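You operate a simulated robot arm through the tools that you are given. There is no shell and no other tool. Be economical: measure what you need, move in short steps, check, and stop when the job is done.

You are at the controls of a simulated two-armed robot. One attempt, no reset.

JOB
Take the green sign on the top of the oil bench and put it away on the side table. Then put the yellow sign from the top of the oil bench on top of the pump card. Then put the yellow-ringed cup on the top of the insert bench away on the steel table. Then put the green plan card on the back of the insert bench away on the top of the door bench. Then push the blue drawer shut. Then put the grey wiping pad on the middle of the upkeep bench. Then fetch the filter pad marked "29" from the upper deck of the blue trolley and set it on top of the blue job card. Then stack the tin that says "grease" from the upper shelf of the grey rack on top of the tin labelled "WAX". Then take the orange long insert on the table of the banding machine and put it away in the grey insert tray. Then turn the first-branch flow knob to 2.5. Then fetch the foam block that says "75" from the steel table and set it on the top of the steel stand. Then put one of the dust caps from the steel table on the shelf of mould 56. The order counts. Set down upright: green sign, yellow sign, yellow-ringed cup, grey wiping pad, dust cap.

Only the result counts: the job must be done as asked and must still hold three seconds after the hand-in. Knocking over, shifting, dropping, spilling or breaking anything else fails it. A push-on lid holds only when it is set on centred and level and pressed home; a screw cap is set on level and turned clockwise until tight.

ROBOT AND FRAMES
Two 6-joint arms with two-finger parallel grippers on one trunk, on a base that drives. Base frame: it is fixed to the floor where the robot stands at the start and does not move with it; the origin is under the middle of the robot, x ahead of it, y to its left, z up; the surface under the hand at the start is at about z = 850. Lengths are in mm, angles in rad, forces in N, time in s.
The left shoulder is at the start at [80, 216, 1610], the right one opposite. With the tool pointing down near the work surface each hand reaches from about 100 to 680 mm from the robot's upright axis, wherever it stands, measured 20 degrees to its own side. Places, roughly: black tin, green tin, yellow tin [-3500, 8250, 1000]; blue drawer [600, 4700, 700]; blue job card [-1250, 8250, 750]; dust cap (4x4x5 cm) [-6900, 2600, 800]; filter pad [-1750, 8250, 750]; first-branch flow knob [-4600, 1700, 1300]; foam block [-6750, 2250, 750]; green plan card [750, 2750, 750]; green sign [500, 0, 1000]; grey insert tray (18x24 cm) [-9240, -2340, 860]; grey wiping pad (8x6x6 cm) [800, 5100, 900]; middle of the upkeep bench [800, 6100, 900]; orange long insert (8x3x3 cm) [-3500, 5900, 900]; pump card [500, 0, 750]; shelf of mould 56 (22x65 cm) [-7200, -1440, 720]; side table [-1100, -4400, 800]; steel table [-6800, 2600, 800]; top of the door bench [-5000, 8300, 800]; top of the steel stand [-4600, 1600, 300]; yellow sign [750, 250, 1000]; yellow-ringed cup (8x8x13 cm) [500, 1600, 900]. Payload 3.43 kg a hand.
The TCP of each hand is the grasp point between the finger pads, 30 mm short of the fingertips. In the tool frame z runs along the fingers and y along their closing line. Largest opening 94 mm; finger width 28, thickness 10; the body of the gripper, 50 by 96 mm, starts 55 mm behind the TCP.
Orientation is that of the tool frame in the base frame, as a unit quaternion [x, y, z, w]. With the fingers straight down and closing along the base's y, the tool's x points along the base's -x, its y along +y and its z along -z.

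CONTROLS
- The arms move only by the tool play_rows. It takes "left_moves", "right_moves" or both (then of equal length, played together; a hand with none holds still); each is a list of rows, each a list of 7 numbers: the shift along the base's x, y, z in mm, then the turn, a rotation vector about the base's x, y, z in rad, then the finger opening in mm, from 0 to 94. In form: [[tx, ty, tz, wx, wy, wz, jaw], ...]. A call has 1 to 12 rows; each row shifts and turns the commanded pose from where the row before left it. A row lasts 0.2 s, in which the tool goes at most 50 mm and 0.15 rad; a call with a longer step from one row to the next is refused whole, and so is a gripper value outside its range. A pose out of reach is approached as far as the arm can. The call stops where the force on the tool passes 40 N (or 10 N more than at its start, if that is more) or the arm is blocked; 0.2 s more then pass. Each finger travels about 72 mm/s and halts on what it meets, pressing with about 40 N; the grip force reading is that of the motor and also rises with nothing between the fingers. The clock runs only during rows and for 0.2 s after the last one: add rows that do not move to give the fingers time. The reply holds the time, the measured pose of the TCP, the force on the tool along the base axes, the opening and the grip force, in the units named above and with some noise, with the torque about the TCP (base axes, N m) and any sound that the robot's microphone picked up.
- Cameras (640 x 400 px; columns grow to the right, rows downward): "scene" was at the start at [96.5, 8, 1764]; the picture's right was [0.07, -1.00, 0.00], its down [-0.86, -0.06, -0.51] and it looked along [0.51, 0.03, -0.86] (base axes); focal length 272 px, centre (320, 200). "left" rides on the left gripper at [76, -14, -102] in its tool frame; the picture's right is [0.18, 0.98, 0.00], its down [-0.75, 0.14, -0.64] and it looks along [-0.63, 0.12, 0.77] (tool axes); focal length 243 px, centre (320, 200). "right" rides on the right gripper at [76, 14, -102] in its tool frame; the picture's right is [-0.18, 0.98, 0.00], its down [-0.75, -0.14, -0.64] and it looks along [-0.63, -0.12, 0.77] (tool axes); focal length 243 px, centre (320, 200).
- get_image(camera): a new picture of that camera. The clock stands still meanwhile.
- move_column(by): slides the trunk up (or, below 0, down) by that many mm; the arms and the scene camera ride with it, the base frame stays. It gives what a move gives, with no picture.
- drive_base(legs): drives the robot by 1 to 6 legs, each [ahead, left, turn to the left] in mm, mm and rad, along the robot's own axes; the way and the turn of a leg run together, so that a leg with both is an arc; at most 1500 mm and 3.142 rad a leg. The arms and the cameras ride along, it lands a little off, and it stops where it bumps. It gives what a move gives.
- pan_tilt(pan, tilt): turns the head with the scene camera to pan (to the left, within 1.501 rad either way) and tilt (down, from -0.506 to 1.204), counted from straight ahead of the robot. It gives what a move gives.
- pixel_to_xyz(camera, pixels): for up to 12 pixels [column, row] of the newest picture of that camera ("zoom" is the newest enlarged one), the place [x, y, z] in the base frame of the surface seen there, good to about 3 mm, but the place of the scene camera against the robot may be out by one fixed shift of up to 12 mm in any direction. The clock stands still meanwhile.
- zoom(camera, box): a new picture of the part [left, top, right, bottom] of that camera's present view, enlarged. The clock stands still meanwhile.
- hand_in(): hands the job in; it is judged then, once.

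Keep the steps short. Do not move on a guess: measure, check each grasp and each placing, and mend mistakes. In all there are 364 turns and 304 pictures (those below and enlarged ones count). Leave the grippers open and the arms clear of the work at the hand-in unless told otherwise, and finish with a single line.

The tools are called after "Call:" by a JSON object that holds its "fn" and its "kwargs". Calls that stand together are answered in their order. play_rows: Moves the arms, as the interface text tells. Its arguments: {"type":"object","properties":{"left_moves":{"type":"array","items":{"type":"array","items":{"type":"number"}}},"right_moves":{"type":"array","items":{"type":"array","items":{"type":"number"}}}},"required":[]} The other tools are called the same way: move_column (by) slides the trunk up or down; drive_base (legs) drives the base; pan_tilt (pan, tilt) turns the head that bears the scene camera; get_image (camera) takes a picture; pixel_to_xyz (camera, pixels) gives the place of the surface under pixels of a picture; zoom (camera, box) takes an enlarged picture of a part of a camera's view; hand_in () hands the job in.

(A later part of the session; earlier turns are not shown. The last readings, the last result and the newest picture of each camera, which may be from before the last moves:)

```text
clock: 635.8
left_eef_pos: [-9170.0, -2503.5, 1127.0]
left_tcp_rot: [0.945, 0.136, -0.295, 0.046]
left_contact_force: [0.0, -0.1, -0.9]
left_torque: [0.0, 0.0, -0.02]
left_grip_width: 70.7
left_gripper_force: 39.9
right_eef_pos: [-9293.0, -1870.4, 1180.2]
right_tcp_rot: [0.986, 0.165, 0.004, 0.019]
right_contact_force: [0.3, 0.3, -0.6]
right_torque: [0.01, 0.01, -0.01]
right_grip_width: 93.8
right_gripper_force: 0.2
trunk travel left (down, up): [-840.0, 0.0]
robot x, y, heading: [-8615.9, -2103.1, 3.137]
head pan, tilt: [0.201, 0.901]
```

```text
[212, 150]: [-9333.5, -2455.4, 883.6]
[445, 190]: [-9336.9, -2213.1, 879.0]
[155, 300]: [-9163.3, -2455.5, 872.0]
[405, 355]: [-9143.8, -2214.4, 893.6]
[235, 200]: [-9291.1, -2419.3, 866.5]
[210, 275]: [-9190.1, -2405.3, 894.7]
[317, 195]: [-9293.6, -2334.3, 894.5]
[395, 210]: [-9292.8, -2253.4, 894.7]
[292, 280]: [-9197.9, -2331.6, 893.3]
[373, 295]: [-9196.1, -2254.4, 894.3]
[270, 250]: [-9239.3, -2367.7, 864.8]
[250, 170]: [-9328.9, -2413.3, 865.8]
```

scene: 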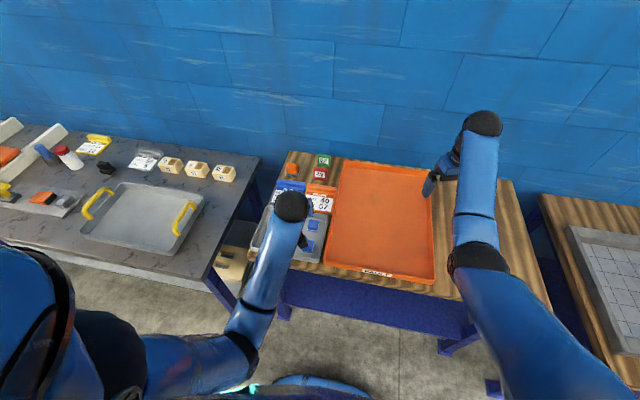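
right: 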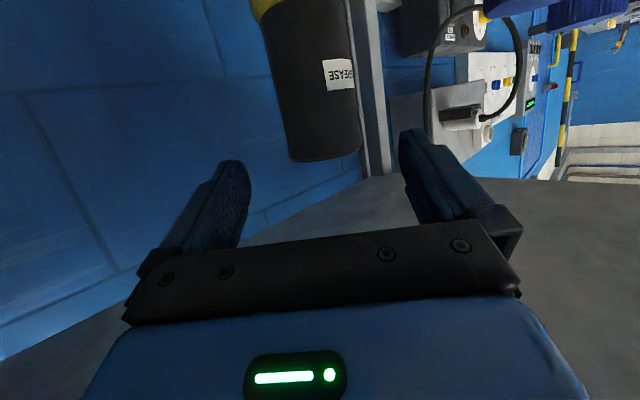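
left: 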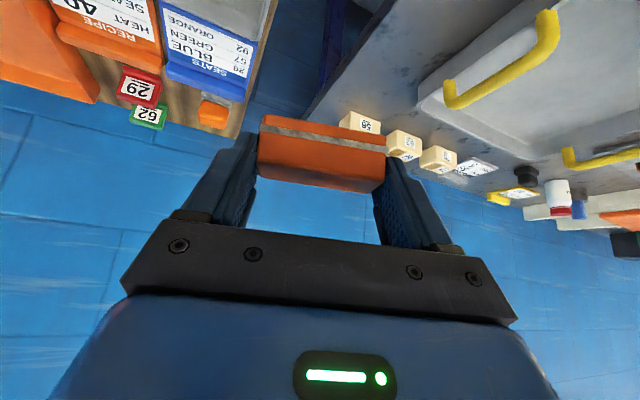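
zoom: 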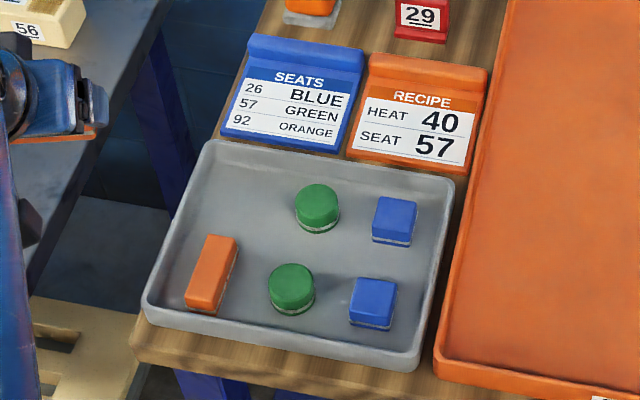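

Between the two rows of inserts there is a clear lane at x≈-9276…-9216 along y; the insert (70×30) fits there lengthwise along y at y≈-2300. I move above it with yaw -0.29.

Call:
{"fn": "play_rows", "kwargs": {"left_moves": [[-12, 40, 0, 0, 0, -0.06, 50], [-12, 40, 0, 0, 0, -0.06, 50], [-13, 41, 0, 0, 0, -0.06, 50], [-13, 41, 0, 0, 0, -0.06, 50], [-13, 41, 0, 0, 0, -0.05, 50], [0, 0, -45, 0, 0, 0, 50], [0, 0, -45, 0, 0, 0, 50], [0, 0, -20, 0, 0, 0, 50], [0, 0, 0, 0, 0, 0, 50]]}}

Call:
{"fn": "get_image", "kwargs": {"camera": "left"}}

```text
clock: 637.8
left_eef_pos: [-9233.1, -2297.6, 1015.7]
left_tcp_rot: [0.954, -0.001, -0.299, 0.004]
left_contact_force: [-0.3, 0.8, -0.6]
left_torque: [0.0, 0.0, -0.02]
left_grip_width: 71.1
left_gripper_force: 40.1
right_eef_pos: [-9292.0, -1867.5, 1181.7]
right_tcp_rot: [0.986, 0.165, 0.005, 0.021]
right_contact_force: [-0.3, 0.6, -0.7]
right_torque: [-0.05, 0.01, -0.02]
right_grip_width: 93.9
right_gripper_force: 0.0
trunk travel left (down, up): [-840.0, 0.0]
robot x, y, heading: [-8620.5, -2102.7, 3.144]
head pan, tilt: [0.201, 0.901]
```

```text
134 pictures are left
```

left: 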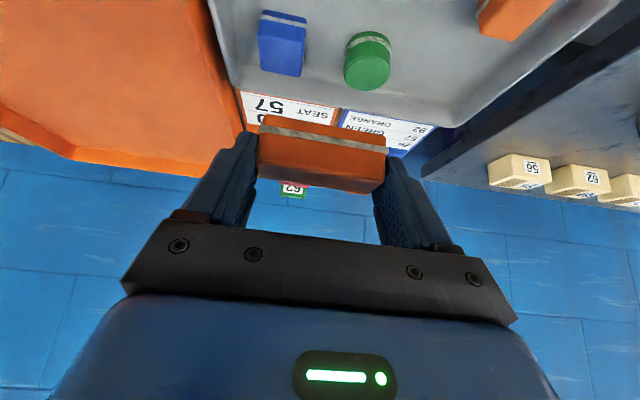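

Call:
{"fn": "pixel_to_xyz", "kwargs": {"camera": "left", "pixels": [[282, 45], [265, 70], [300, 72], [367, 50], [350, 80], [385, 80], [330, 20], [320, 95], [500, 30], [290, 150], [320, 180]]}}

```text
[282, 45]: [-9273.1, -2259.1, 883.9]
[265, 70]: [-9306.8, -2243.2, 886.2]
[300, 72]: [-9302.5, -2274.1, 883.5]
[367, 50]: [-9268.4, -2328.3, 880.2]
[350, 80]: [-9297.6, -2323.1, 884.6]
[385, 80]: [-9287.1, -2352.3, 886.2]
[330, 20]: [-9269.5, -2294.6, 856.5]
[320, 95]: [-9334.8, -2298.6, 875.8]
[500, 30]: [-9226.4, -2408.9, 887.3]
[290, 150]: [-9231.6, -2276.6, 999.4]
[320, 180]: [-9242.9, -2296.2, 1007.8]
```

Lane centre x≈-9241. I shift +3 mm in x and descend to TCP 905, then check.

Call:
{"fn": "play_rows", "kwargs": {"left_moves": [[3, 0, -35, 0, 0, 0, 50], [0, 0, -35, 0, 0, 0, 50], [0, 0, -30, 0, 0, 0, 50], [0, 0, -10, 0, 0, 0, 50], [0, 0, 0, 0, 0, 0, 50]]}}

Call:
{"fn": "get_image", "kwargs": {"camera": "left"}}

```text
clock: 639.0
left_eef_pos: [-9229.6, -2296.8, 906.7]
left_tcp_rot: [0.954, -0.001, -0.3, 0.004]
left_contact_force: [0.5, 0.4, -0.5]
left_torque: [-0.03, -0.01, 0.02]
left_grip_width: 71.1
left_gripper_force: 39.9
right_eef_pos: [-9291.6, -1868.4, 1180.8]
right_tcp_rot: [0.986, 0.165, 0.005, 0.021]
right_contact_force: [-0.1, 0.0, -0.3]
right_torque: [0.0, 0.01, -0.05]
right_grip_width: 93.8
right_gripper_force: 0.1
trunk travel left (down, up): [-840.0, 0.0]
robot x, y, heading: [-8619.6, -2100.8, 3.14]
head pan, tilt: [0.201, 0.901]
```

```text
133 pictures are left
```

left: 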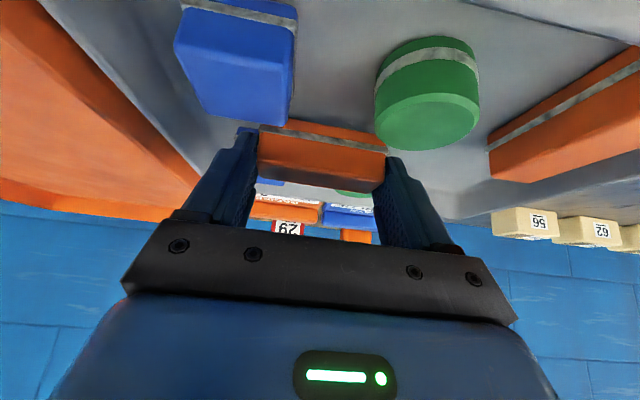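

Clear. Continue down 9 mm, then gently to contact.

Call:
{"fn": "play_rows", "kwargs": {"left_moves": [[0, 0, -6, 0, 0, 0, 50], [0, 0, -3, 0, 0, 0, 50], [0, 0, -1.5, 0, 0, 0, 50], [0, 0, 0, 0, 0, 0, 50]]}}

```text
clock: 640.0
left_eef_pos: [-9229.3, -2296.7, 895.4]
left_tcp_rot: [0.954, 0.0, -0.299, 0.004]
left_contact_force: [0.8, 0.2, -0.5]
left_torque: [0.01, 0.01, -0.01]
left_grip_width: 70.9
left_gripper_force: 39.8
right_eef_pos: [-9291.8, -1868.2, 1182.0]
right_tcp_rot: [0.986, 0.165, 0.005, 0.02]
right_contact_force: [0.2, 0.2, 0.1]
right_torque: [0.03, 0.02, 0.0]
right_grip_width: 94.0
right_gripper_force: 0.1
trunk travel left (down, up): [-840.0, 0.0]
robot x, y, heading: [-8619.1, -2102.0, 3.142]
head pan, tilt: [0.201, 0.901]
```

Call:
{"fn": "play_rows", "kwargs": {"left_moves": [[0, 0, -1, 0, 0, 0, 50], [0, 0, -1, 0, 0, 0, 50], [0, 0, 0, 0, 0, 0, 50]]}}

```text
clock: 640.8
left_eef_pos: [-9229.8, -2298.9, 895.1]
left_tcp_rot: [0.954, -0.002, -0.299, 0.003]
left_contact_force: [0.2, 0.1, -0.5]
left_torque: [0.0, -0.01, 0.01]
left_grip_width: 71.2
left_gripper_force: 40.6
right_eef_pos: [-9292.6, -1868.5, 1180.0]
right_tcp_rot: [0.986, 0.165, 0.004, 0.021]
right_contact_force: [0.0, 0.3, -0.3]
right_torque: [-0.03, -0.01, 0.0]
right_grip_width: 94.0
right_gripper_force: 0.1
trunk travel left (down, up): [-840.0, 0.0]
robot x, y, heading: [-8619.5, -2104.2, 3.143]
head pan, tilt: [0.201, 0.901]
```

Call:
{"fn": "play_rows", "kwargs": {"left_moves": [[0, 0, -1, 0, 0, 0, 50], [0, 0, -1, 0, 0, 0, 50], [0, 0, 0, 0, 0, 0, 50]]}}

```text
clock: 641.6
left_eef_pos: [-9230.2, -2298.8, 894.8]
left_tcp_rot: [0.953, -0.001, -0.302, 0.003]
left_contact_force: [0.3, -1.0, 9.5]
left_torque: [0.3, 0.05, 0.02]
left_grip_width: 71.2
left_gripper_force: 40.3
right_eef_pos: [-9290.9, -1868.7, 1181.4]
right_tcp_rot: [0.986, 0.165, 0.003, 0.021]
right_contact_force: [0.2, -0.7, 0.3]
right_torque: [-0.01, -0.03, 0.02]
right_grip_width: 93.9
right_gripper_force: 0.2
trunk travel left (down, up): [-840.0, 0.0]
robot x, y, heading: [-8620.9, -2101.1, 3.138]
head pan, tilt: [0.201, 0.901]
```

Contact. Open to 86 and back out along the tool axis.

Call:
{"fn": "play_rows", "kwargs": {"left_moves": [[0, 0, 1, 0, 0, 0, 71], [0, 0, 0, 0, 0, 0, 86], [0, 0, 0, 0, 0, 0, 86], [0, 0, 0, 0, 0, 0, 86], [10, 0, 15, 0, 0, 0, 86], [14, 0, 20, 0, 0, 0, 86], [20, 0, 30, 0, 0, 0, 86], [20, 0, 40, 0, 0, 0, 86], [10, 0, 40, 0, 0, 0, 86]]}}

Call:
{"fn": "get_image", "kwargs": {"camera": "left"}}

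```text
clock: 643.6
left_eef_pos: [-9155.9, -2297.7, 1038.6]
left_tcp_rot: [0.954, -0.001, -0.3, 0.004]
left_contact_force: [-0.1, 0.9, -0.1]
left_torque: [-0.02, -0.02, 0.0]
left_grip_width: 85.9
left_gripper_force: 0.1
right_eef_pos: [-9291.4, -1867.7, 1182.1]
right_tcp_rot: [0.986, 0.164, 0.004, 0.021]
right_contact_force: [0.0, -0.6, 0.4]
right_torque: [0.01, 0.03, 0.0]
right_grip_width: 94.4
right_gripper_force: 0.1
trunk travel left (down, up): [-840.0, 0.0]
robot x, y, heading: [-8619.1, -2101.5, 3.139]
head pan, tilt: [0.201, 0.901]
```

```text
132 pictures are left
```

left: 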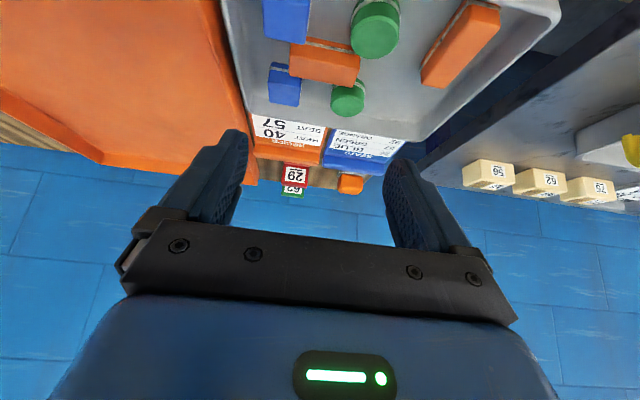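

The insert rests in the tray's lane. Next: the first-branch flow knob near (-4600,1700,1300). I back off to x≈-8020, turn to heading 0, strafe to y≈800 and drive east.

Call:
{"fn": "drive_base", "kwargs": {"legs": [[-600, 0, 0], [0, 0, -1.57], [0, 0, -1.57], [0, 1500, 0], [0, 1350, 0]]}}

Call:
{"fn": "pan_tilt", "kwargs": {"pan": 0.15, "tilt": 0.3}}

Call:
{"fn": "get_image", "kwargs": {"camera": "scene"}}

```text
clock: 668.0
left_eef_pos: [-7492.1, 925.7, 1038.7]
left_tcp_rot: [0.006, 0.954, 0.002, 0.299]
left_contact_force: [0.7, -0.1, 0.1]
left_torque: [-0.01, 0.02, -0.03]
left_grip_width: 86.0
left_gripper_force: 0.1
right_eef_pos: [-7360.8, 495.4, 1181.6]
right_tcp_rot: [-0.159, 0.987, 0.021, -0.004]
right_contact_force: [0.3, -0.3, -0.1]
right_torque: [0.03, 0.02, 0.01]
right_grip_width: 94.0
right_gripper_force: 0.1
trunk travel left (down, up): [-840.0, 0.0]
robot x, y, heading: [-8033.5, 738.1, -0.008]
head pan, tilt: [0.201, 0.901]
```

```text
clock: 669.0
left_eef_pos: [-7492.2, 926.5, 1038.8]
left_tcp_rot: [0.007, 0.954, 0.001, 0.299]
left_contact_force: [-0.2, 0.9, 0.2]
left_torque: [-0.01, 0.0, -0.01]
left_grip_width: 85.9
left_gripper_force: 0.2
right_eef_pos: [-7360.1, 496.7, 1181.4]
right_tcp_rot: [-0.16, 0.987, 0.021, -0.004]
right_contact_force: [0.9, -0.1, -0.1]
right_torque: [0.0, 0.04, -0.02]
right_grip_width: 93.9
right_gripper_force: 0.1
trunk travel left (down, up): [-840.0, 0.0]
robot x, y, heading: [-8032.9, 737.6, -0.005]
head pan, tilt: [0.15, 0.3]
```

```text
131 pictures are left
```

scene: 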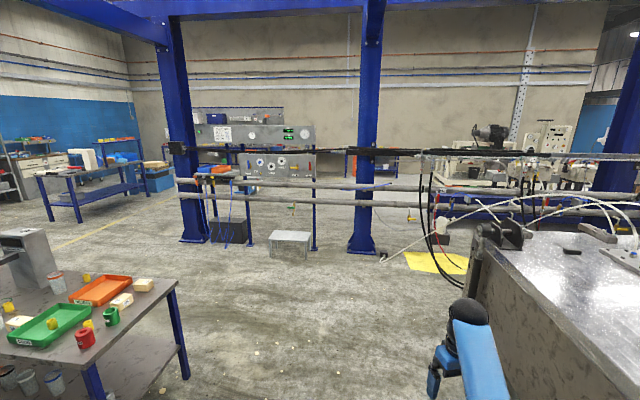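

Call:
{"fn": "zoom", "kwargs": {"camera": "scene", "box": [160, 110, 400, 270]}}

Call:
{"fn": "pixel_to_xyz", "kwargs": {"camera": "scene", "pixels": [[260, 184], [330, 186], [345, 203], [300, 160], [260, 160], [285, 165], [290, 237], [300, 258], [435, 262], [360, 250], [180, 365], [480, 260]]}}

```text
2.50 times, centred on (280, 190) of scene
```

zoom: 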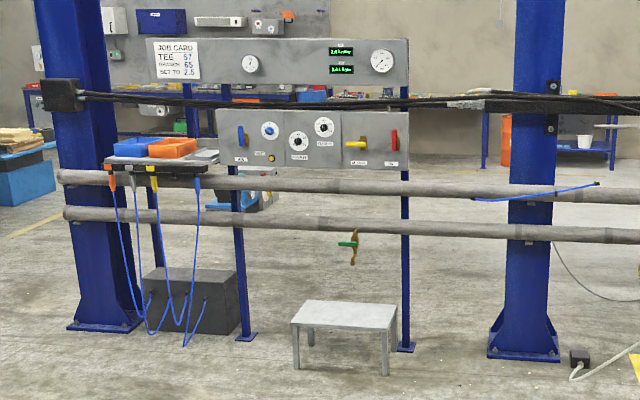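

```text
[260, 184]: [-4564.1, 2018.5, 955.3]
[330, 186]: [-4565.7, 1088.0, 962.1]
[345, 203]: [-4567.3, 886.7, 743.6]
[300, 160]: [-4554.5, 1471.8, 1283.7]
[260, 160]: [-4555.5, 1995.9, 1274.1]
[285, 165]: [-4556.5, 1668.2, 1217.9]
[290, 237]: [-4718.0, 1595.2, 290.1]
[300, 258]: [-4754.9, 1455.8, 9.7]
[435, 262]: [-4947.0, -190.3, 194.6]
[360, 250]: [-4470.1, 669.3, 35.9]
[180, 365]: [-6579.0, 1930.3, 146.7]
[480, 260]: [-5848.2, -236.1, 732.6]
```

The panel (x≈-4555) has three dials; the job card says "SET TO 2.5". I drive to about (-5230,1700).

Call:
{"fn": "drive_base", "kwargs": {"legs": [[1500, 0, 0], [1290, 0, 0], [0, 960, 0]]}}

Call:
{"fn": "pan_tilt", "kwargs": {"pan": 0.0, "tilt": 0.5}}

Call:
{"fn": "get_image", "kwargs": {"camera": "scene"}}

```text
clock: 682.1
left_eef_pos: [-4723.2, 907.3, 1040.3]
left_tcp_rot: [0.002, 0.954, 0.004, 0.301]
left_contact_force: [0.1, 0.5, 0.2]
left_torque: [0.05, -0.02, 0.02]
left_grip_width: 85.9
left_gripper_force: 0.0
right_eef_pos: [-4588.7, 481.3, 1181.3]
right_tcp_rot: [-0.167, 0.986, 0.02, -0.004]
right_contact_force: [-0.1, 0.1, 1.1]
right_torque: [0.01, -0.02, 0.01]
right_grip_width: 93.9
right_gripper_force: 0.0
trunk travel left (down, up): [-840.0, 0.0]
robot x, y, heading: [-5257.5, 714.5, 0.003]
head pan, tilt: [0.15, 0.3]
stopped in leg 2: the robot was blocked; the commanded pose is now the measured one
```

```text
clock: 682.8
left_eef_pos: [-4722.9, 906.5, 1040.4]
left_tcp_rot: [0.002, 0.953, 0.003, 0.302]
left_contact_force: [1.5, 0.1, -0.4]
left_torque: [0.0, 0.02, 0.01]
left_grip_width: 86.1
left_gripper_force: 0.2
right_eef_pos: [-4588.5, 481.3, 1180.7]
right_tcp_rot: [-0.167, 0.986, 0.02, -0.005]
right_contact_force: [0.3, 0.7, -0.5]
right_torque: [0.0, 0.03, -0.02]
right_grip_width: 94.1
right_gripper_force: 0.0
trunk travel left (down, up): [-840.0, 0.0]
robot x, y, heading: [-5254.9, 707.2, 0.001]
head pan, tilt: [0.0, 0.499]
```

```text
129 pictures are left
```

scene: 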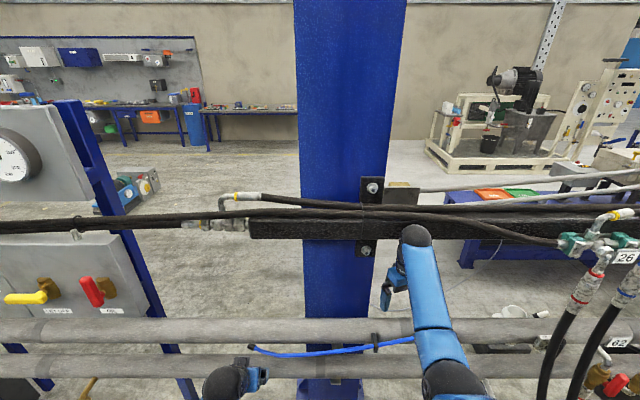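

The right hand met the pipe frame. I back off 200, check, and then strafe left to y≈1700.

Call:
{"fn": "drive_base", "kwargs": {"legs": [[-250, 0, 0], [0, 990, 0]]}}

Call:
{"fn": "get_image", "kwargs": {"camera": "scene"}}

```text
clock: 689.4
left_eef_pos: [-4966.4, 1895.2, 1039.1]
left_tcp_rot: [0.006, 0.954, 0.003, 0.3]
left_contact_force: [-0.2, 1.0, -0.5]
left_torque: [0.03, -0.01, 0.0]
left_grip_width: 85.9
left_gripper_force: 0.0
right_eef_pos: [-4834.7, 1467.1, 1179.9]
right_tcp_rot: [-0.164, 0.986, 0.022, -0.006]
right_contact_force: [0.3, 0.0, -0.7]
right_torque: [0.02, -0.03, 0.02]
right_grip_width: 94.0
right_gripper_force: 0.1
trunk travel left (down, up): [-840.0, 0.0]
robot x, y, heading: [-5507.0, 1708.9, -0.009]
head pan, tilt: [0.0, 0.499]
```

```text
128 pictures are left
```

scene: 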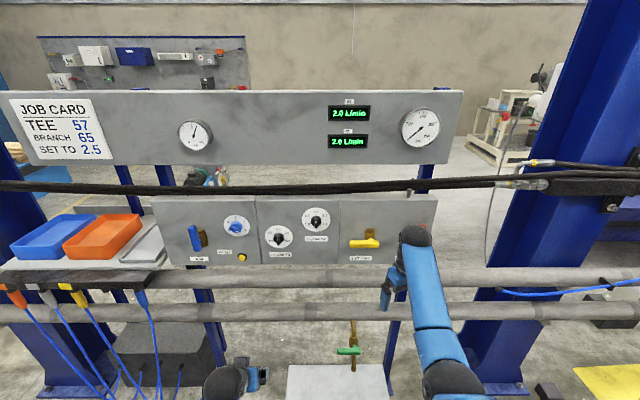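

Call:
{"fn": "zoom", "kwargs": {"camera": "scene", "box": [170, 190, 350, 275]}}

Call:
{"fn": "zoom", "kwargs": {"camera": "scene", "box": [260, 200, 345, 255]}}

Call:
{"fn": "pixel_to_xyz", "kwargs": {"camera": "scene", "pixels": [[316, 220], [278, 238], [236, 226], [300, 190], [300, 205], [340, 188], [300, 275], [345, 350], [345, 330], [335, 375], [290, 260]]}}

```text
3.56 times, centred on (260, 232) of scene
```

zoom: 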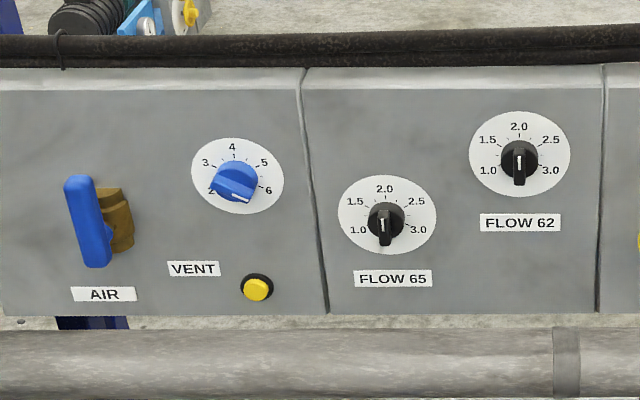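

```text
7.27 times, centred on (302, 228) of scene
```

zoom: 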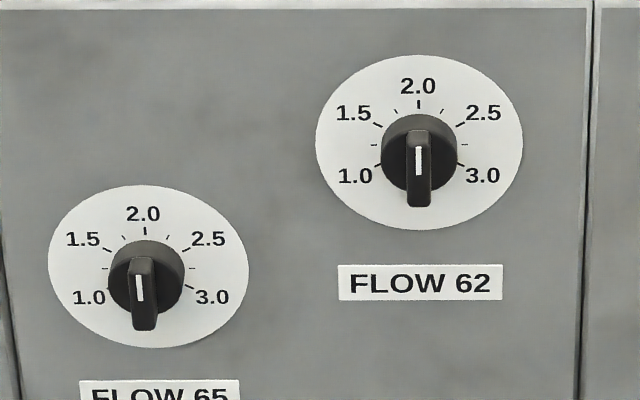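

```text
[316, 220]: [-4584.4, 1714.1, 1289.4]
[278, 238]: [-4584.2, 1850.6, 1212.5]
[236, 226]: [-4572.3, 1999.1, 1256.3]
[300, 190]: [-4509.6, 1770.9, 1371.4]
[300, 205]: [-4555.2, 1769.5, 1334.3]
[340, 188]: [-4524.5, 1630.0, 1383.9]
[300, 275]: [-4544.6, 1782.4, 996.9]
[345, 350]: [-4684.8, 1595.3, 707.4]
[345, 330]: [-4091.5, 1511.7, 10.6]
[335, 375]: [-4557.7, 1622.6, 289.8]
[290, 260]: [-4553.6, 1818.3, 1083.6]
```

Two flow dials: "FLOW 62" at (-4584,1714,1280) fits the given place of the first-branch knob. It points to 2.0; 2.5 is 60° clockwise. I pitch the left hand to horizontal and raise it, then shift the base right by 190 and ahead 50.

Call:
{"fn": "play_rows", "kwargs": {"left_moves": [[0, 0, 25, 0, -0.137, 0, 94], [0, 0, 30, 0, -0.137, 0, 94], [0, 0, 30, 0, -0.137, 0, 94], [0, 0, 30, 0, -0.137, 0, 94], [0, 0, 30, 0, -0.137, 0, 60], [0, 0, 30, 0, -0.137, 0, 50], [0, 0, 30, 0, -0.138, 0, 50], [0, 0, 30, 0, 0, 0, 50]]}}

Call:
{"fn": "drive_base", "kwargs": {"legs": [[0, -185, 0.009], [50, 0, 0]]}}

Call:
{"fn": "get_image", "kwargs": {"camera": "left"}}

Call:
{"fn": "get_image", "kwargs": {"camera": "scene"}}

```text
clock: 691.2
left_eef_pos: [-4965.0, 1896.7, 1273.4]
left_tcp_rot: [0.002, 0.707, 0.005, 0.707]
left_contact_force: [-0.3, -0.4, 0.3]
left_torque: [-0.02, -0.01, 0.0]
left_grip_width: 49.8
left_gripper_force: 0.1
right_eef_pos: [-4833.0, 1468.5, 1178.6]
right_tcp_rot: [-0.163, 0.986, 0.022, -0.006]
right_contact_force: [-0.5, 0.0, -0.1]
right_torque: [0.0, 0.01, 0.03]
right_grip_width: 94.0
right_gripper_force: 0.0
trunk travel left (down, up): [-840.0, 0.0]
robot x, y, heading: [-5505.0, 1705.3, -0.004]
head pan, tilt: [0.0, 0.499]
```

```text
clock: 693.2
left_eef_pos: [-4928.8, 1717.7, 1278.6]
left_tcp_rot: [0.001, 0.704, 0.007, 0.71]
left_contact_force: [-1.4, 1.1, 0.1]
left_torque: [-0.02, 0.05, 0.01]
left_grip_width: 50.0
left_gripper_force: 0.0
right_eef_pos: [-4793.9, 1290.6, 1186.0]
right_tcp_rot: [-0.167, 0.986, 0.019, -0.001]
right_contact_force: [-0.8, -0.6, 0.3]
right_torque: [-0.01, -0.07, -0.01]
right_grip_width: 94.1
right_gripper_force: 0.2
trunk travel left (down, up): [-840.0, 0.0]
robot x, y, heading: [-5457.3, 1523.2, 0.002]
head pan, tilt: [0.0, 0.499]
```

```text
125 pictures are left
```

left: 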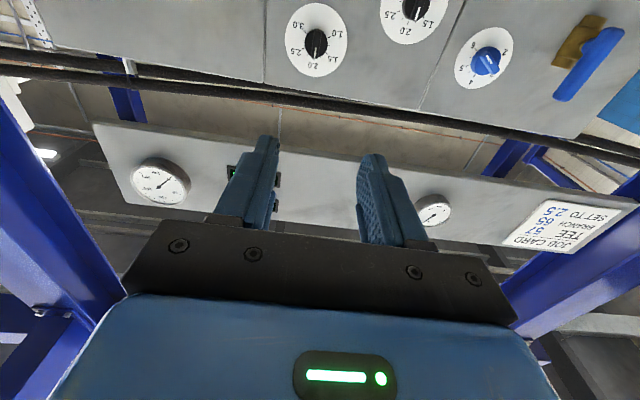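

```text
124 pictures are left
```

scene: 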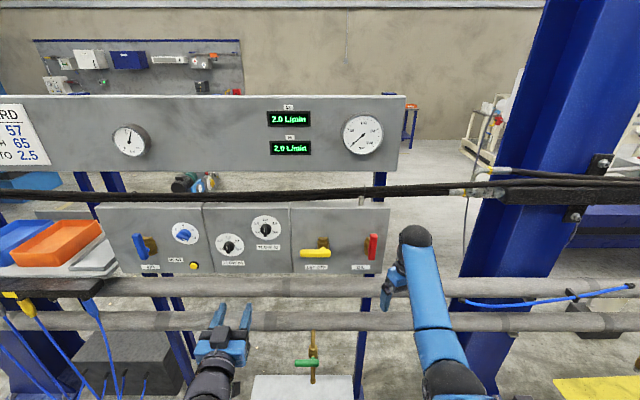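

Call:
{"fn": "zoom", "kwargs": {"camera": "left", "box": [270, 0, 460, 90]}}

Call:
{"fn": "pixel_to_xyz", "kwargs": {"camera": "left", "pixels": [[317, 42], [316, 36], [317, 50], [306, 42], [328, 42], [300, 30], [340, 60], [290, 60]]}}

```text
3.37 times, centred on (365, 45) of left
```

zoom: 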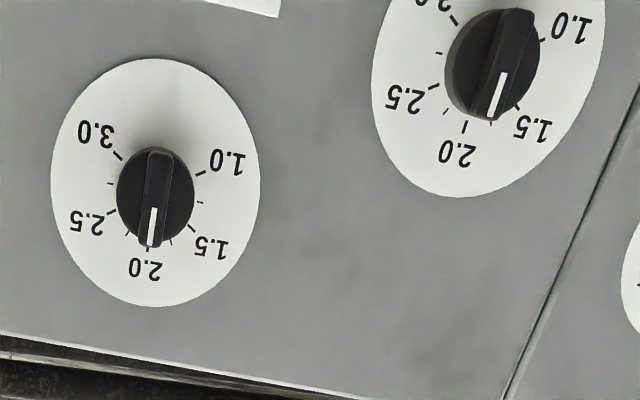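

```text
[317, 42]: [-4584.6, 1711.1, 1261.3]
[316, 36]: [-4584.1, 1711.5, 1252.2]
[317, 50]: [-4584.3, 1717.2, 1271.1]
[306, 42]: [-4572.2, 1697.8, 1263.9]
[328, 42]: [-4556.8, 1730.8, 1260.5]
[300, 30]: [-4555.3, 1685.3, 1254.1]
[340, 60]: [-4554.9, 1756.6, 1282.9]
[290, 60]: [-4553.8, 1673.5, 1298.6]
```

Knob bar centre ≈(-4584,1712.5,1263.5), vertical, pointing at 2.0. I advance to about 40 mm short and check the alignment.

Call:
{"fn": "play_rows", "kwargs": {"left_moves": [[45, -1, -3, 0, 0, 0, 50], [45, -1, -3, 0, 0, 0, 50], [45, -1, -3, 0, 0, 0, 50], [45, -1, -3, 0, 0, 0, 50], [45, -1, -3, 0, 0, 0, 50], [45, 0, 0, 0, 0, 0, 40], [20, 0, 0, 0, 0, 0, 40], [0, 0, 0, 0, 0, 0, 40]]}}

Call:
{"fn": "get_image", "kwargs": {"camera": "left"}}

```text
clock: 695.0
left_eef_pos: [-4627.3, 1712.2, 1258.3]
left_tcp_rot: [-0.001, 0.707, 0.007, 0.707]
left_contact_force: [-0.1, 0.0, -0.7]
left_torque: [0.0, -0.02, 0.03]
left_grip_width: 39.9
left_gripper_force: 0.0
right_eef_pos: [-4782.6, 1290.2, 1179.0]
right_tcp_rot: [-0.167, 0.986, 0.021, -0.007]
right_contact_force: [-0.4, -0.3, 0.0]
right_torque: [0.04, -0.01, -0.01]
right_grip_width: 93.9
right_gripper_force: 0.1
trunk travel left (down, up): [-840.0, 0.0]
robot x, y, heading: [-5456.0, 1522.2, -0.003]
head pan, tilt: [0.0, 0.499]
```

```text
122 pictures are left
```

left: 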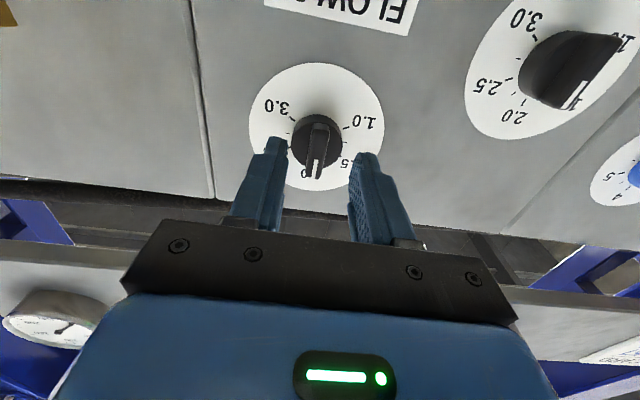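

Call:
{"fn": "pixel_to_xyz", "kwargs": {"camera": "left", "pixels": [[318, 150], [316, 135], [317, 165], [312, 178], [300, 140], [336, 140], [318, 122], [270, 90], [365, 90], [317, 75]]}}

Call:
{"fn": "zoom", "kwargs": {"camera": "left", "box": [250, 60, 390, 200]}}

```text
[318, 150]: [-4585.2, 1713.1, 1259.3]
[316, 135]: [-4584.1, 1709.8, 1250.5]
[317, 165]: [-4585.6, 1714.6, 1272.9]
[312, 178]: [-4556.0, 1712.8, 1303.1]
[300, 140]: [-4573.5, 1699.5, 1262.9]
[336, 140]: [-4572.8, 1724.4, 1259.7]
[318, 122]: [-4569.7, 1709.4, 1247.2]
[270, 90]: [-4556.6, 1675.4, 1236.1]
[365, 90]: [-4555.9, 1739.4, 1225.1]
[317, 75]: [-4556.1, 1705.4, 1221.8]
```

```text
2.86 times, centred on (320, 130) of left
```

zoom: 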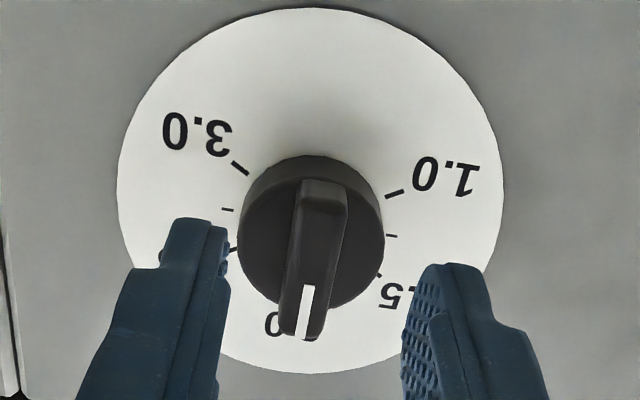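

Bar spans z≈1246–1282, y≈1712.5. I raise to z 1264, advance to TCP x=-4604, and close on the bar.

Call:
{"fn": "play_rows", "kwargs": {"left_moves": [[0, 0, 5.5, 0, 0, 0, 40], [12, 0, 0, 0, 0, 0, 40], [11, 0, 0, 0, 0, 0, 40], [0, 0, 0, 0, 0, 0, 40]]}}

Call:
{"fn": "get_image", "kwargs": {"camera": "left"}}

```text
clock: 696.0
left_eef_pos: [-4604.3, 1711.5, 1264.0]
left_tcp_rot: [0.0, 0.708, 0.008, 0.707]
left_contact_force: [0.7, 0.1, -0.5]
left_torque: [0.01, 0.03, 0.02]
left_grip_width: 40.0
left_gripper_force: 0.1
right_eef_pos: [-4784.2, 1290.5, 1179.1]
right_tcp_rot: [-0.166, 0.986, 0.021, -0.005]
right_contact_force: [-0.6, -0.1, -0.1]
right_torque: [-0.04, -0.01, 0.0]
right_grip_width: 93.8
right_gripper_force: 0.1
trunk travel left (down, up): [-840.0, 0.0]
robot x, y, heading: [-5456.0, 1517.9, 0.002]
head pan, tilt: [0.0, 0.499]
```

```text
120 pictures are left
```

left: 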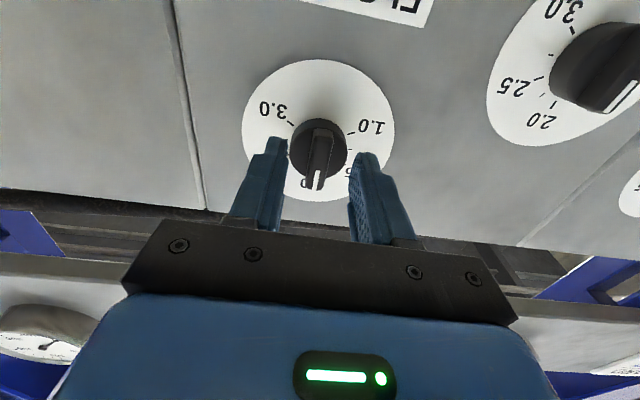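

Bar is between the fingertips. Close on it.

Call:
{"fn": "play_rows", "kwargs": {"left_moves": [[0, 0, 0, 0, 0, 0, 4], [0, 0, 0, 0, 0, 0, 4], [0, 0, 0, 0, 0, 0, 4]]}}

Call:
{"fn": "get_image", "kwargs": {"camera": "left"}}

```text
clock: 696.9
left_eef_pos: [-4603.6, 1711.4, 1263.7]
left_tcp_rot: [0.0, 0.707, 0.007, 0.707]
left_contact_force: [-1.7, -1.1, -1.0]
left_torque: [0.0, -0.34, -0.37]
left_grip_width: 12.1
left_gripper_force: 44.7
right_eef_pos: [-4784.5, 1290.1, 1180.1]
right_tcp_rot: [-0.168, 0.985, 0.021, -0.005]
right_contact_force: [1.3, -0.1, -0.4]
right_torque: [0.01, -0.01, 0.01]
right_grip_width: 93.8
right_gripper_force: 0.0
trunk travel left (down, up): [-840.0, 0.0]
robot x, y, heading: [-5454.8, 1518.8, -0.001]
head pan, tilt: [0.0, 0.499]
```

```text
119 pictures are left
```

left: 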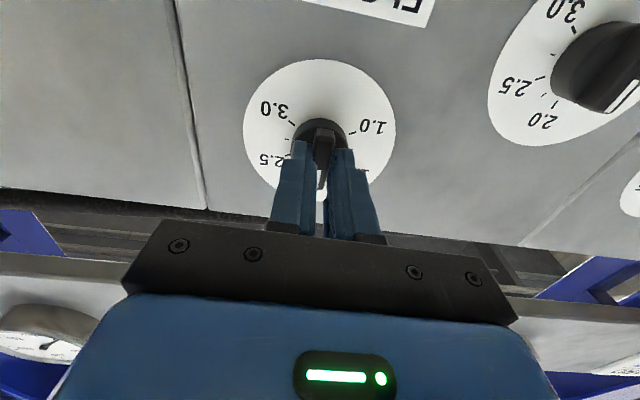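

Gripped. Turn clockwise: first half (+0.524 about +x).

Call:
{"fn": "play_rows", "kwargs": {"left_moves": [[0, 0, 0, 0.131, 0, 0, 4], [0, 0, 0, 0.131, 0, 0, 4], [0, 0, 0, 0.131, 0, 0, 4], [0, 0, 0, 0.131, 0, 0, 4]]}}

Call:
{"fn": "zoom", "kwargs": {"camera": "scene", "box": [200, 80, 340, 290]}}

```text
clock: 697.9
left_eef_pos: [-4606.4, 1712.4, 1264.3]
left_tcp_rot: [0.185, 0.681, 0.192, 0.682]
left_contact_force: [-1.2, -1.1, -0.5]
left_torque: [0.02, -0.39, -0.6]
left_grip_width: 12.0
left_gripper_force: 45.3
right_eef_pos: [-4783.5, 1290.8, 1179.5]
right_tcp_rot: [-0.168, 0.986, 0.021, -0.005]
right_contact_force: [0.6, -0.1, 0.1]
right_torque: [0.0, -0.02, -0.03]
right_grip_width: 94.0
right_gripper_force: 0.0
trunk travel left (down, up): [-840.0, 0.0]
robot x, y, heading: [-5456.2, 1520.3, 0.007]
head pan, tilt: [0.0, 0.499]
```

```text
1.90 times, centred on (270, 185) of scene
```

zoom: 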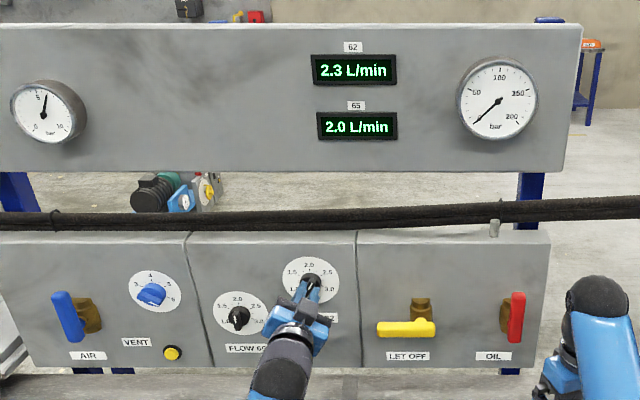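

The top display "62" now reads 2.3 L/min: it works live. Turn the remaining 30°.

Call:
{"fn": "play_rows", "kwargs": {"left_moves": [[0, 0, 0, 0.131, 0, 0, 4], [0, 0, 0, 0.131, 0, 0, 4], [0, 0, 0, 0.131, 0, 0, 4], [0, 0, 0, 0.131, 0, 0, 4], [0, 0, 0, 0, 0, 0, 4]]}}

Call:
{"fn": "zoom", "kwargs": {"camera": "scene", "box": [200, 80, 340, 290]}}

Call:
{"fn": "get_image", "kwargs": {"camera": "left"}}

```text
clock: 699.0
left_eef_pos: [-4605.1, 1711.2, 1263.9]
left_tcp_rot: [0.354, 0.608, 0.361, 0.612]
left_contact_force: [-1.6, -0.8, 0.8]
left_torque: [0.02, -0.05, -0.63]
left_grip_width: 11.9
left_gripper_force: 45.4
right_eef_pos: [-4784.0, 1289.8, 1179.3]
right_tcp_rot: [-0.168, 0.986, 0.021, -0.005]
right_contact_force: [-0.1, -0.5, -0.8]
right_torque: [-0.01, -0.01, -0.01]
right_grip_width: 94.0
right_gripper_force: 0.0
trunk travel left (down, up): [-840.0, 0.0]
robot x, y, heading: [-5453.5, 1523.3, -0.002]
head pan, tilt: [0.0, 0.499]
```

```text
1.90 times, centred on (270, 185) of scene
```

zoom: 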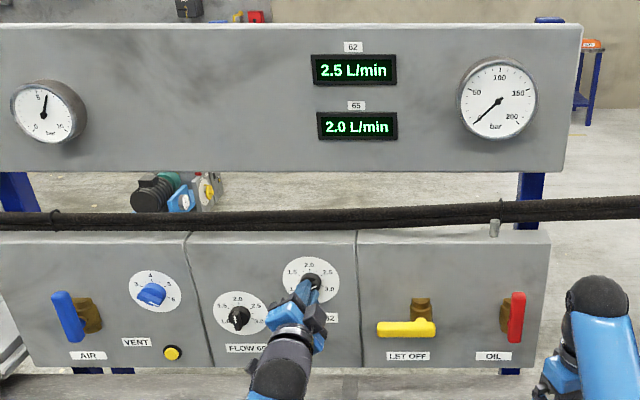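

```text
116 pictures are left
```

left: 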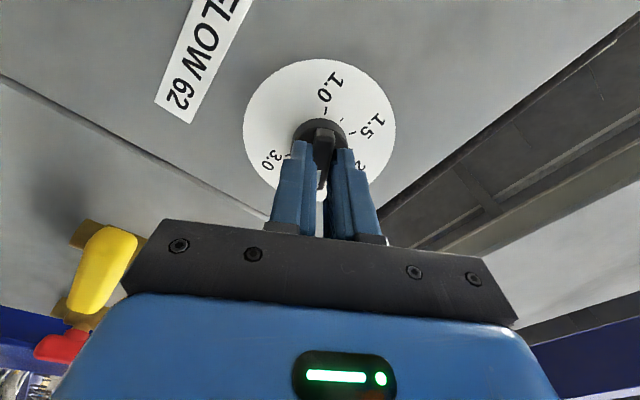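

Display reads 2.5 L/min. Open and back straight off, then check.

Call:
{"fn": "play_rows", "kwargs": {"left_moves": [[0, 0, 0, 0, 0, 0, 30], [0, 0, 0, 0, 0, 0, 40], [-10, 0, 0, 0, 0, 0, 40], [-30, 0, 0, 0, 0, 0, 40], [-40, 0, 0, 0, 0, 0, 40], [-45, 0, 0, 0, 0, 0, 60], [-45, 0, 0, 0, 0, 0, 94]]}}

Call:
{"fn": "zoom", "kwargs": {"camera": "scene", "box": [220, 100, 320, 270]}}

Call:
{"fn": "zoom", "kwargs": {"camera": "scene", "box": [240, 205, 300, 260]}}

```text
clock: 700.6
left_eef_pos: [-4777.4, 1711.4, 1266.5]
left_tcp_rot: [0.354, 0.608, 0.361, 0.612]
left_contact_force: [-0.1, -0.5, -0.3]
left_torque: [-0.01, 0.01, 0.03]
left_grip_width: 94.0
left_gripper_force: 0.1
right_eef_pos: [-4784.8, 1290.3, 1180.1]
right_tcp_rot: [-0.168, 0.986, 0.021, -0.006]
right_contact_force: [-0.4, 0.3, -0.2]
right_torque: [0.01, 0.02, 0.03]
right_grip_width: 94.0
right_gripper_force: 0.0
trunk travel left (down, up): [-840.0, 0.0]
robot x, y, heading: [-5459.0, 1522.4, 0.003]
head pan, tilt: [0.0, 0.499]
```

```text
2.35 times, centred on (270, 185) of scene
```

zoom: 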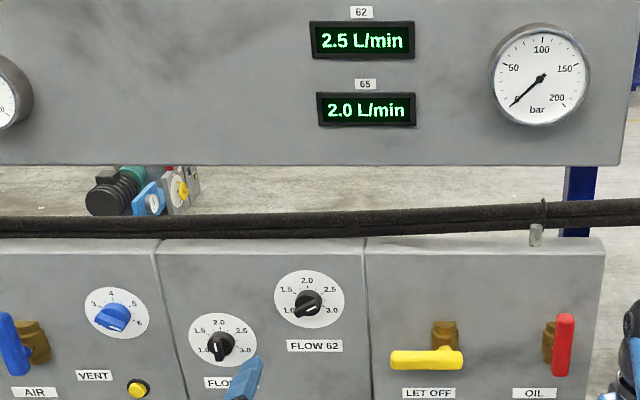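

```text
7.27 times, centred on (270, 232) of scene
```

zoom: 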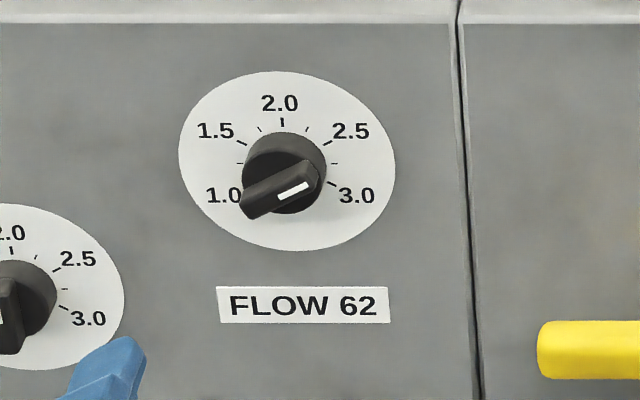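

Pointer at 2.5 and display 2.5. Now I restore the left hand: roll back, then pitch down to tool-down while retracting.

Call:
{"fn": "play_rows", "kwargs": {"left_moves": [[-10, 10, 0, -0.131, 0, 0, 94], [-10, 10, 0, -0.131, 0, 0, 94], [-10, 10, 0, -0.131, 0, 0, 94], [-10, 10, 0, -0.131, 0, 0, 94], [-10, 10, 0, -0.131, 0, 0, 94], [-10, 10, 0, -0.131, 0, 0, 94], [-10, 10, 0, -0.131, 0, 0, 94], [-10, 10, 0, -0.131, 0, 0, 94]]}}

Call:
{"fn": "play_rows", "kwargs": {"left_moves": [[0, 0, -15, 0, 0.143, 0, 94], [0, 0, -15, 0, 0.143, 0, 94], [0, 0, -15, 0, 0.143, 0, 94], [0, 0, -15, 0, 0.143, 0, 94], [0, 0, -15, 0, 0.143, 0, 94], [0, 0, -15, 0, 0.143, 0, 94], [0, 0, -15, 0, 0.143, 0, 94], [0, 0, -15, 0, 0.143, 0, 94], [0, 0, -15, 0, 0.143, 0, 94], [0, 0, -15, 0, 0.143, 0, 94], [0, 0, -15, 0, 0.14, 0, 94]]}}

Call:
{"fn": "drive_base", "kwargs": {"legs": [[-200, 0, 0], [0, 0, 1.57], [0, 0, 1.57]]}}

Call:
{"fn": "pan_tilt", "kwargs": {"pan": -0.1, "tilt": 0.7}}

Call:
{"fn": "get_image", "kwargs": {"camera": "scene"}}

```text
clock: 702.5
left_eef_pos: [-4855.5, 1792.4, 1264.7]
left_tcp_rot: [-0.001, 0.707, 0.006, 0.707]
left_contact_force: [-0.4, 0.0, 0.7]
left_torque: [0.0, 0.01, -0.02]
left_grip_width: 94.0
left_gripper_force: 0.0
right_eef_pos: [-4784.0, 1290.4, 1179.8]
right_tcp_rot: [-0.168, 0.986, 0.022, -0.005]
right_contact_force: [-0.2, 0.1, 0.4]
right_torque: [-0.03, -0.01, -0.02]
right_grip_width: 94.0
right_gripper_force: 0.0
trunk travel left (down, up): [-840.0, 0.0]
robot x, y, heading: [-5453.9, 1518.3, 0.002]
head pan, tilt: [0.0, 0.499]
```

```text
clock: 704.9
left_eef_pos: [-4853.9, 1792.4, 1099.7]
left_tcp_rot: [0.006, 1.0, 0.005, 0.0]
left_contact_force: [-0.2, 0.4, 0.2]
left_torque: [-0.01, 0.0, 0.0]
left_grip_width: 94.0
left_gripper_force: 0.0
right_eef_pos: [-4782.5, 1291.4, 1178.0]
right_tcp_rot: [-0.168, 0.986, 0.021, -0.006]
right_contact_force: [0.5, -0.1, -0.5]
right_torque: [0.01, 0.0, 0.0]
right_grip_width: 93.8
right_gripper_force: 0.1
trunk travel left (down, up): [-840.0, 0.0]
robot x, y, heading: [-5457.4, 1521.7, 0.003]
head pan, tilt: [0.0, 0.499]
```

```text
clock: 714.1
left_eef_pos: [-6256.0, 1246.9, 1099.2]
left_tcp_rot: [1.0, -0.004, 0.0, 0.005]
left_contact_force: [0.5, 0.9, -0.5]
left_torque: [0.01, 0.03, 0.0]
left_grip_width: 94.1
left_gripper_force: 0.2
right_eef_pos: [-6327.0, 1748.6, 1179.2]
right_tcp_rot: [0.985, 0.17, 0.004, 0.021]
right_contact_force: [-0.3, -1.1, 0.7]
right_torque: [0.01, 0.0, 0.0]
right_grip_width: 93.8
right_gripper_force: 0.1
trunk travel left (down, up): [-840.0, 0.0]
robot x, y, heading: [-5655.8, 1521.3, -3.134]
head pan, tilt: [0.0, 0.499]
```

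```text
clock: 714.8
left_eef_pos: [-6255.1, 1247.0, 1100.2]
left_tcp_rot: [1.0, -0.003, 0.0, 0.005]
left_contact_force: [0.6, 0.1, -0.2]
left_torque: [0.03, 0.0, 0.01]
left_grip_width: 94.2
left_gripper_force: 0.1
right_eef_pos: [-6327.5, 1750.0, 1178.8]
right_tcp_rot: [0.985, 0.17, 0.006, 0.021]
right_contact_force: [0.0, -0.5, 0.7]
right_torque: [-0.02, 0.0, -0.01]
right_grip_width: 94.2
right_gripper_force: 0.0
trunk travel left (down, up): [-840.0, 0.0]
robot x, y, heading: [-5655.4, 1516.9, -3.136]
head pan, tilt: [-0.099, 0.7]
```

```text
113 pictures are left
```

scene: 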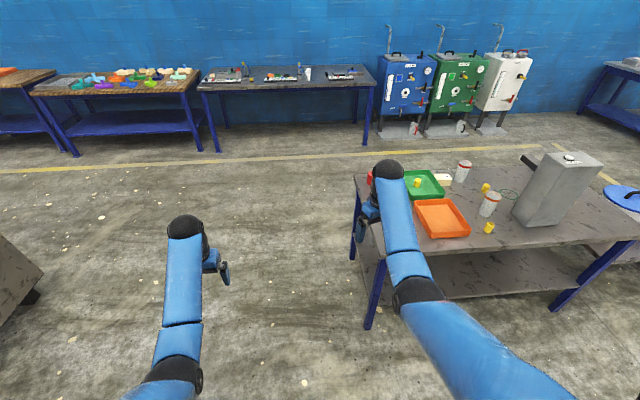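

I strafe right 400 to see the foam blocks on the table's near end.

Call:
{"fn": "drive_base", "kwargs": {"legs": [[0, -450, -0.006]]}}

Call:
{"fn": "get_image", "kwargs": {"camera": "scene"}}

```text
clock: 717.6
left_eef_pos: [-6256.9, 1699.5, 1099.1]
left_tcp_rot: [1.0, -0.005, -0.001, 0.005]
left_contact_force: [0.9, 0.3, -0.1]
left_torque: [0.04, 0.0, 0.0]
left_grip_width: 94.1
left_gripper_force: 0.1
right_eef_pos: [-6328.4, 2201.1, 1179.0]
right_tcp_rot: [0.986, 0.168, 0.006, 0.021]
right_contact_force: [0.5, 0.1, -0.6]
right_torque: [0.02, 0.03, 0.02]
right_grip_width: 93.9
right_gripper_force: 0.1
trunk travel left (down, up): [-840.0, 0.0]
robot x, y, heading: [-5653.7, 1969.2, -3.139]
head pan, tilt: [-0.099, 0.7]
```

```text
112 pictures are left
```

scene: 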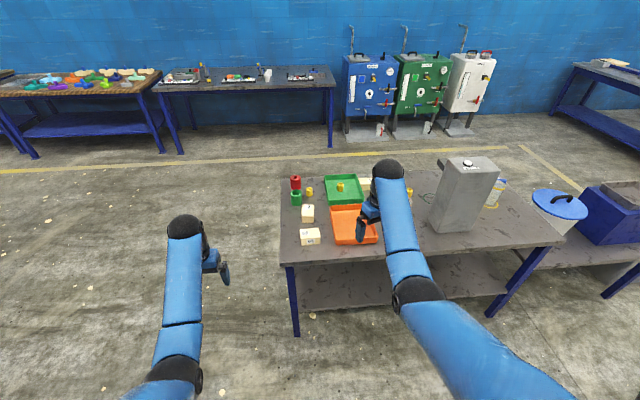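

Call:
{"fn": "zoom", "kwargs": {"camera": "scene", "box": [270, 165, 440, 265]}}

Call:
{"fn": "pixel_to_xyz", "kwargs": {"camera": "scene", "pixels": [[310, 237], [308, 212], [366, 183], [309, 192], [295, 183], [296, 198], [340, 187], [345, 190], [350, 225], [330, 255], [290, 258]]}}

```text
3.76 times, centred on (355, 215) of scene
```

zoom: 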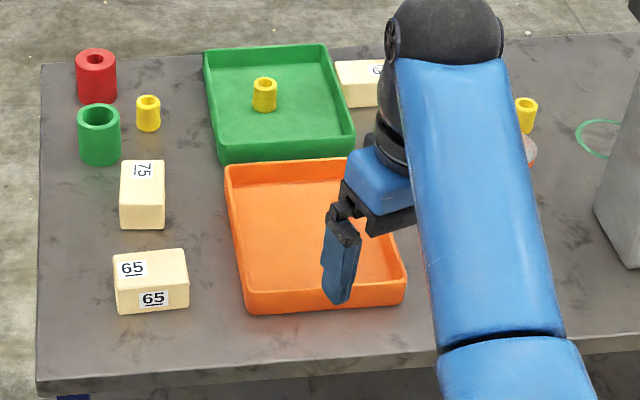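

```text
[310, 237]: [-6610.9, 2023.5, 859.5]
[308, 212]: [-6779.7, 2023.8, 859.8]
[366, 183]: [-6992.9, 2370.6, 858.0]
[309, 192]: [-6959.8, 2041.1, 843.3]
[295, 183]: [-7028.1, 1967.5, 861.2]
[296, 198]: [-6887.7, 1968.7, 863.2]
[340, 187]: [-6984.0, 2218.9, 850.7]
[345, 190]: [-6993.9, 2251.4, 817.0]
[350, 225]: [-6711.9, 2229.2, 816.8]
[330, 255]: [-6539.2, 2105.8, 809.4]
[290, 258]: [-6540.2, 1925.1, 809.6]
```

Foam block "75" is at (-6780,2024), top ≈850. I position the base at about (-6140,1810) and straighten the right hand (yaw -0.34, remove slight tilt).

Call:
{"fn": "drive_base", "kwargs": {"legs": [[0, 160, 0], [480, 0, 0]]}}

Call:
{"fn": "play_rows", "kwargs": {"right_moves": [[0, 0, -10, 0.039, 0.019, -0.1, 94], [0, 0, -15, 0, 0, -0.12, 94], [10, -8, -15, 0, 0, -0.117, 94], [10, -8, -15, 0, 0, 0, 94], [0, 0, 0, 0, 0, 0, 94]]}}

Call:
{"fn": "get_image", "kwargs": {"camera": "right"}}

```text
clock: 721.4
left_eef_pos: [-6730.4, 1541.7, 1099.6]
left_tcp_rot: [1.0, -0.006, -0.001, 0.006]
left_contact_force: [0.4, 0.4, -0.3]
left_torque: [-0.02, 0.02, -0.02]
left_grip_width: 94.3
left_gripper_force: 0.0
right_eef_pos: [-6800.9, 2044.5, 1181.2]
right_tcp_rot: [0.986, 0.167, 0.004, 0.021]
right_contact_force: [1.1, 0.6, 0.1]
right_torque: [0.01, 0.02, 0.0]
right_grip_width: 93.8
right_gripper_force: 0.1
trunk travel left (down, up): [-840.0, 0.0]
robot x, y, heading: [-6129.8, 1811.3, -3.139]
head pan, tilt: [-0.099, 0.7]
```

```text
clock: 722.6
left_eef_pos: [-6731.4, 1541.5, 1098.9]
left_tcp_rot: [1.0, -0.005, 0.0, 0.005]
left_contact_force: [0.2, -0.4, 0.2]
left_torque: [0.01, 0.01, 0.0]
left_grip_width: 94.2
left_gripper_force: 0.1
right_eef_pos: [-6782.9, 2026.8, 1124.1]
right_tcp_rot: [1.0, -0.001, -0.002, 0.001]
right_contact_force: [0.1, -0.1, -0.4]
right_torque: [0.04, 0.01, 0.03]
right_grip_width: 94.0
right_gripper_force: 0.1
trunk travel left (down, up): [-840.0, 0.0]
robot x, y, heading: [-6127.1, 1813.5, -3.143]
head pan, tilt: [-0.099, 0.7]
```

```text
110 pictures are left
```

right: 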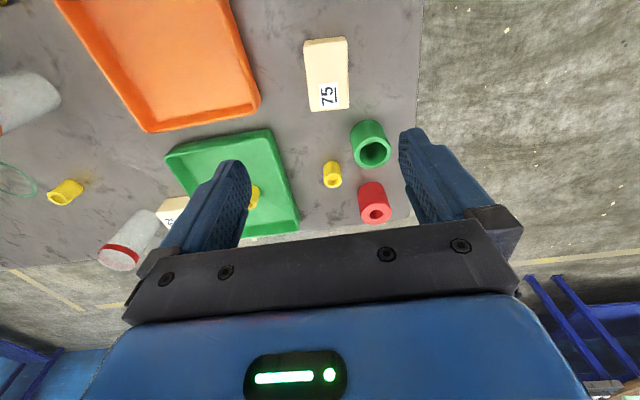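

Call:
{"fn": "pixel_to_xyz", "kwargs": {"camera": "right", "pixels": [[308, 45], [343, 42], [313, 105], [347, 102], [327, 72], [285, 80], [332, 173], [370, 140], [375, 205], [332, 165]]}}

```text
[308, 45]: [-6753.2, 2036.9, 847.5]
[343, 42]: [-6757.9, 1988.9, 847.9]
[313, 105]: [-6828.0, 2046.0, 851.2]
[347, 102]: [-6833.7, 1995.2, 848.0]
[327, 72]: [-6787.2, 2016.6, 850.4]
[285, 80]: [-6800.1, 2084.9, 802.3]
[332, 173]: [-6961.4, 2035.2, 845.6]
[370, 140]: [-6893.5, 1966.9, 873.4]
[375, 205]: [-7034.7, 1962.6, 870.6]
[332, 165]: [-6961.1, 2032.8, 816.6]
```

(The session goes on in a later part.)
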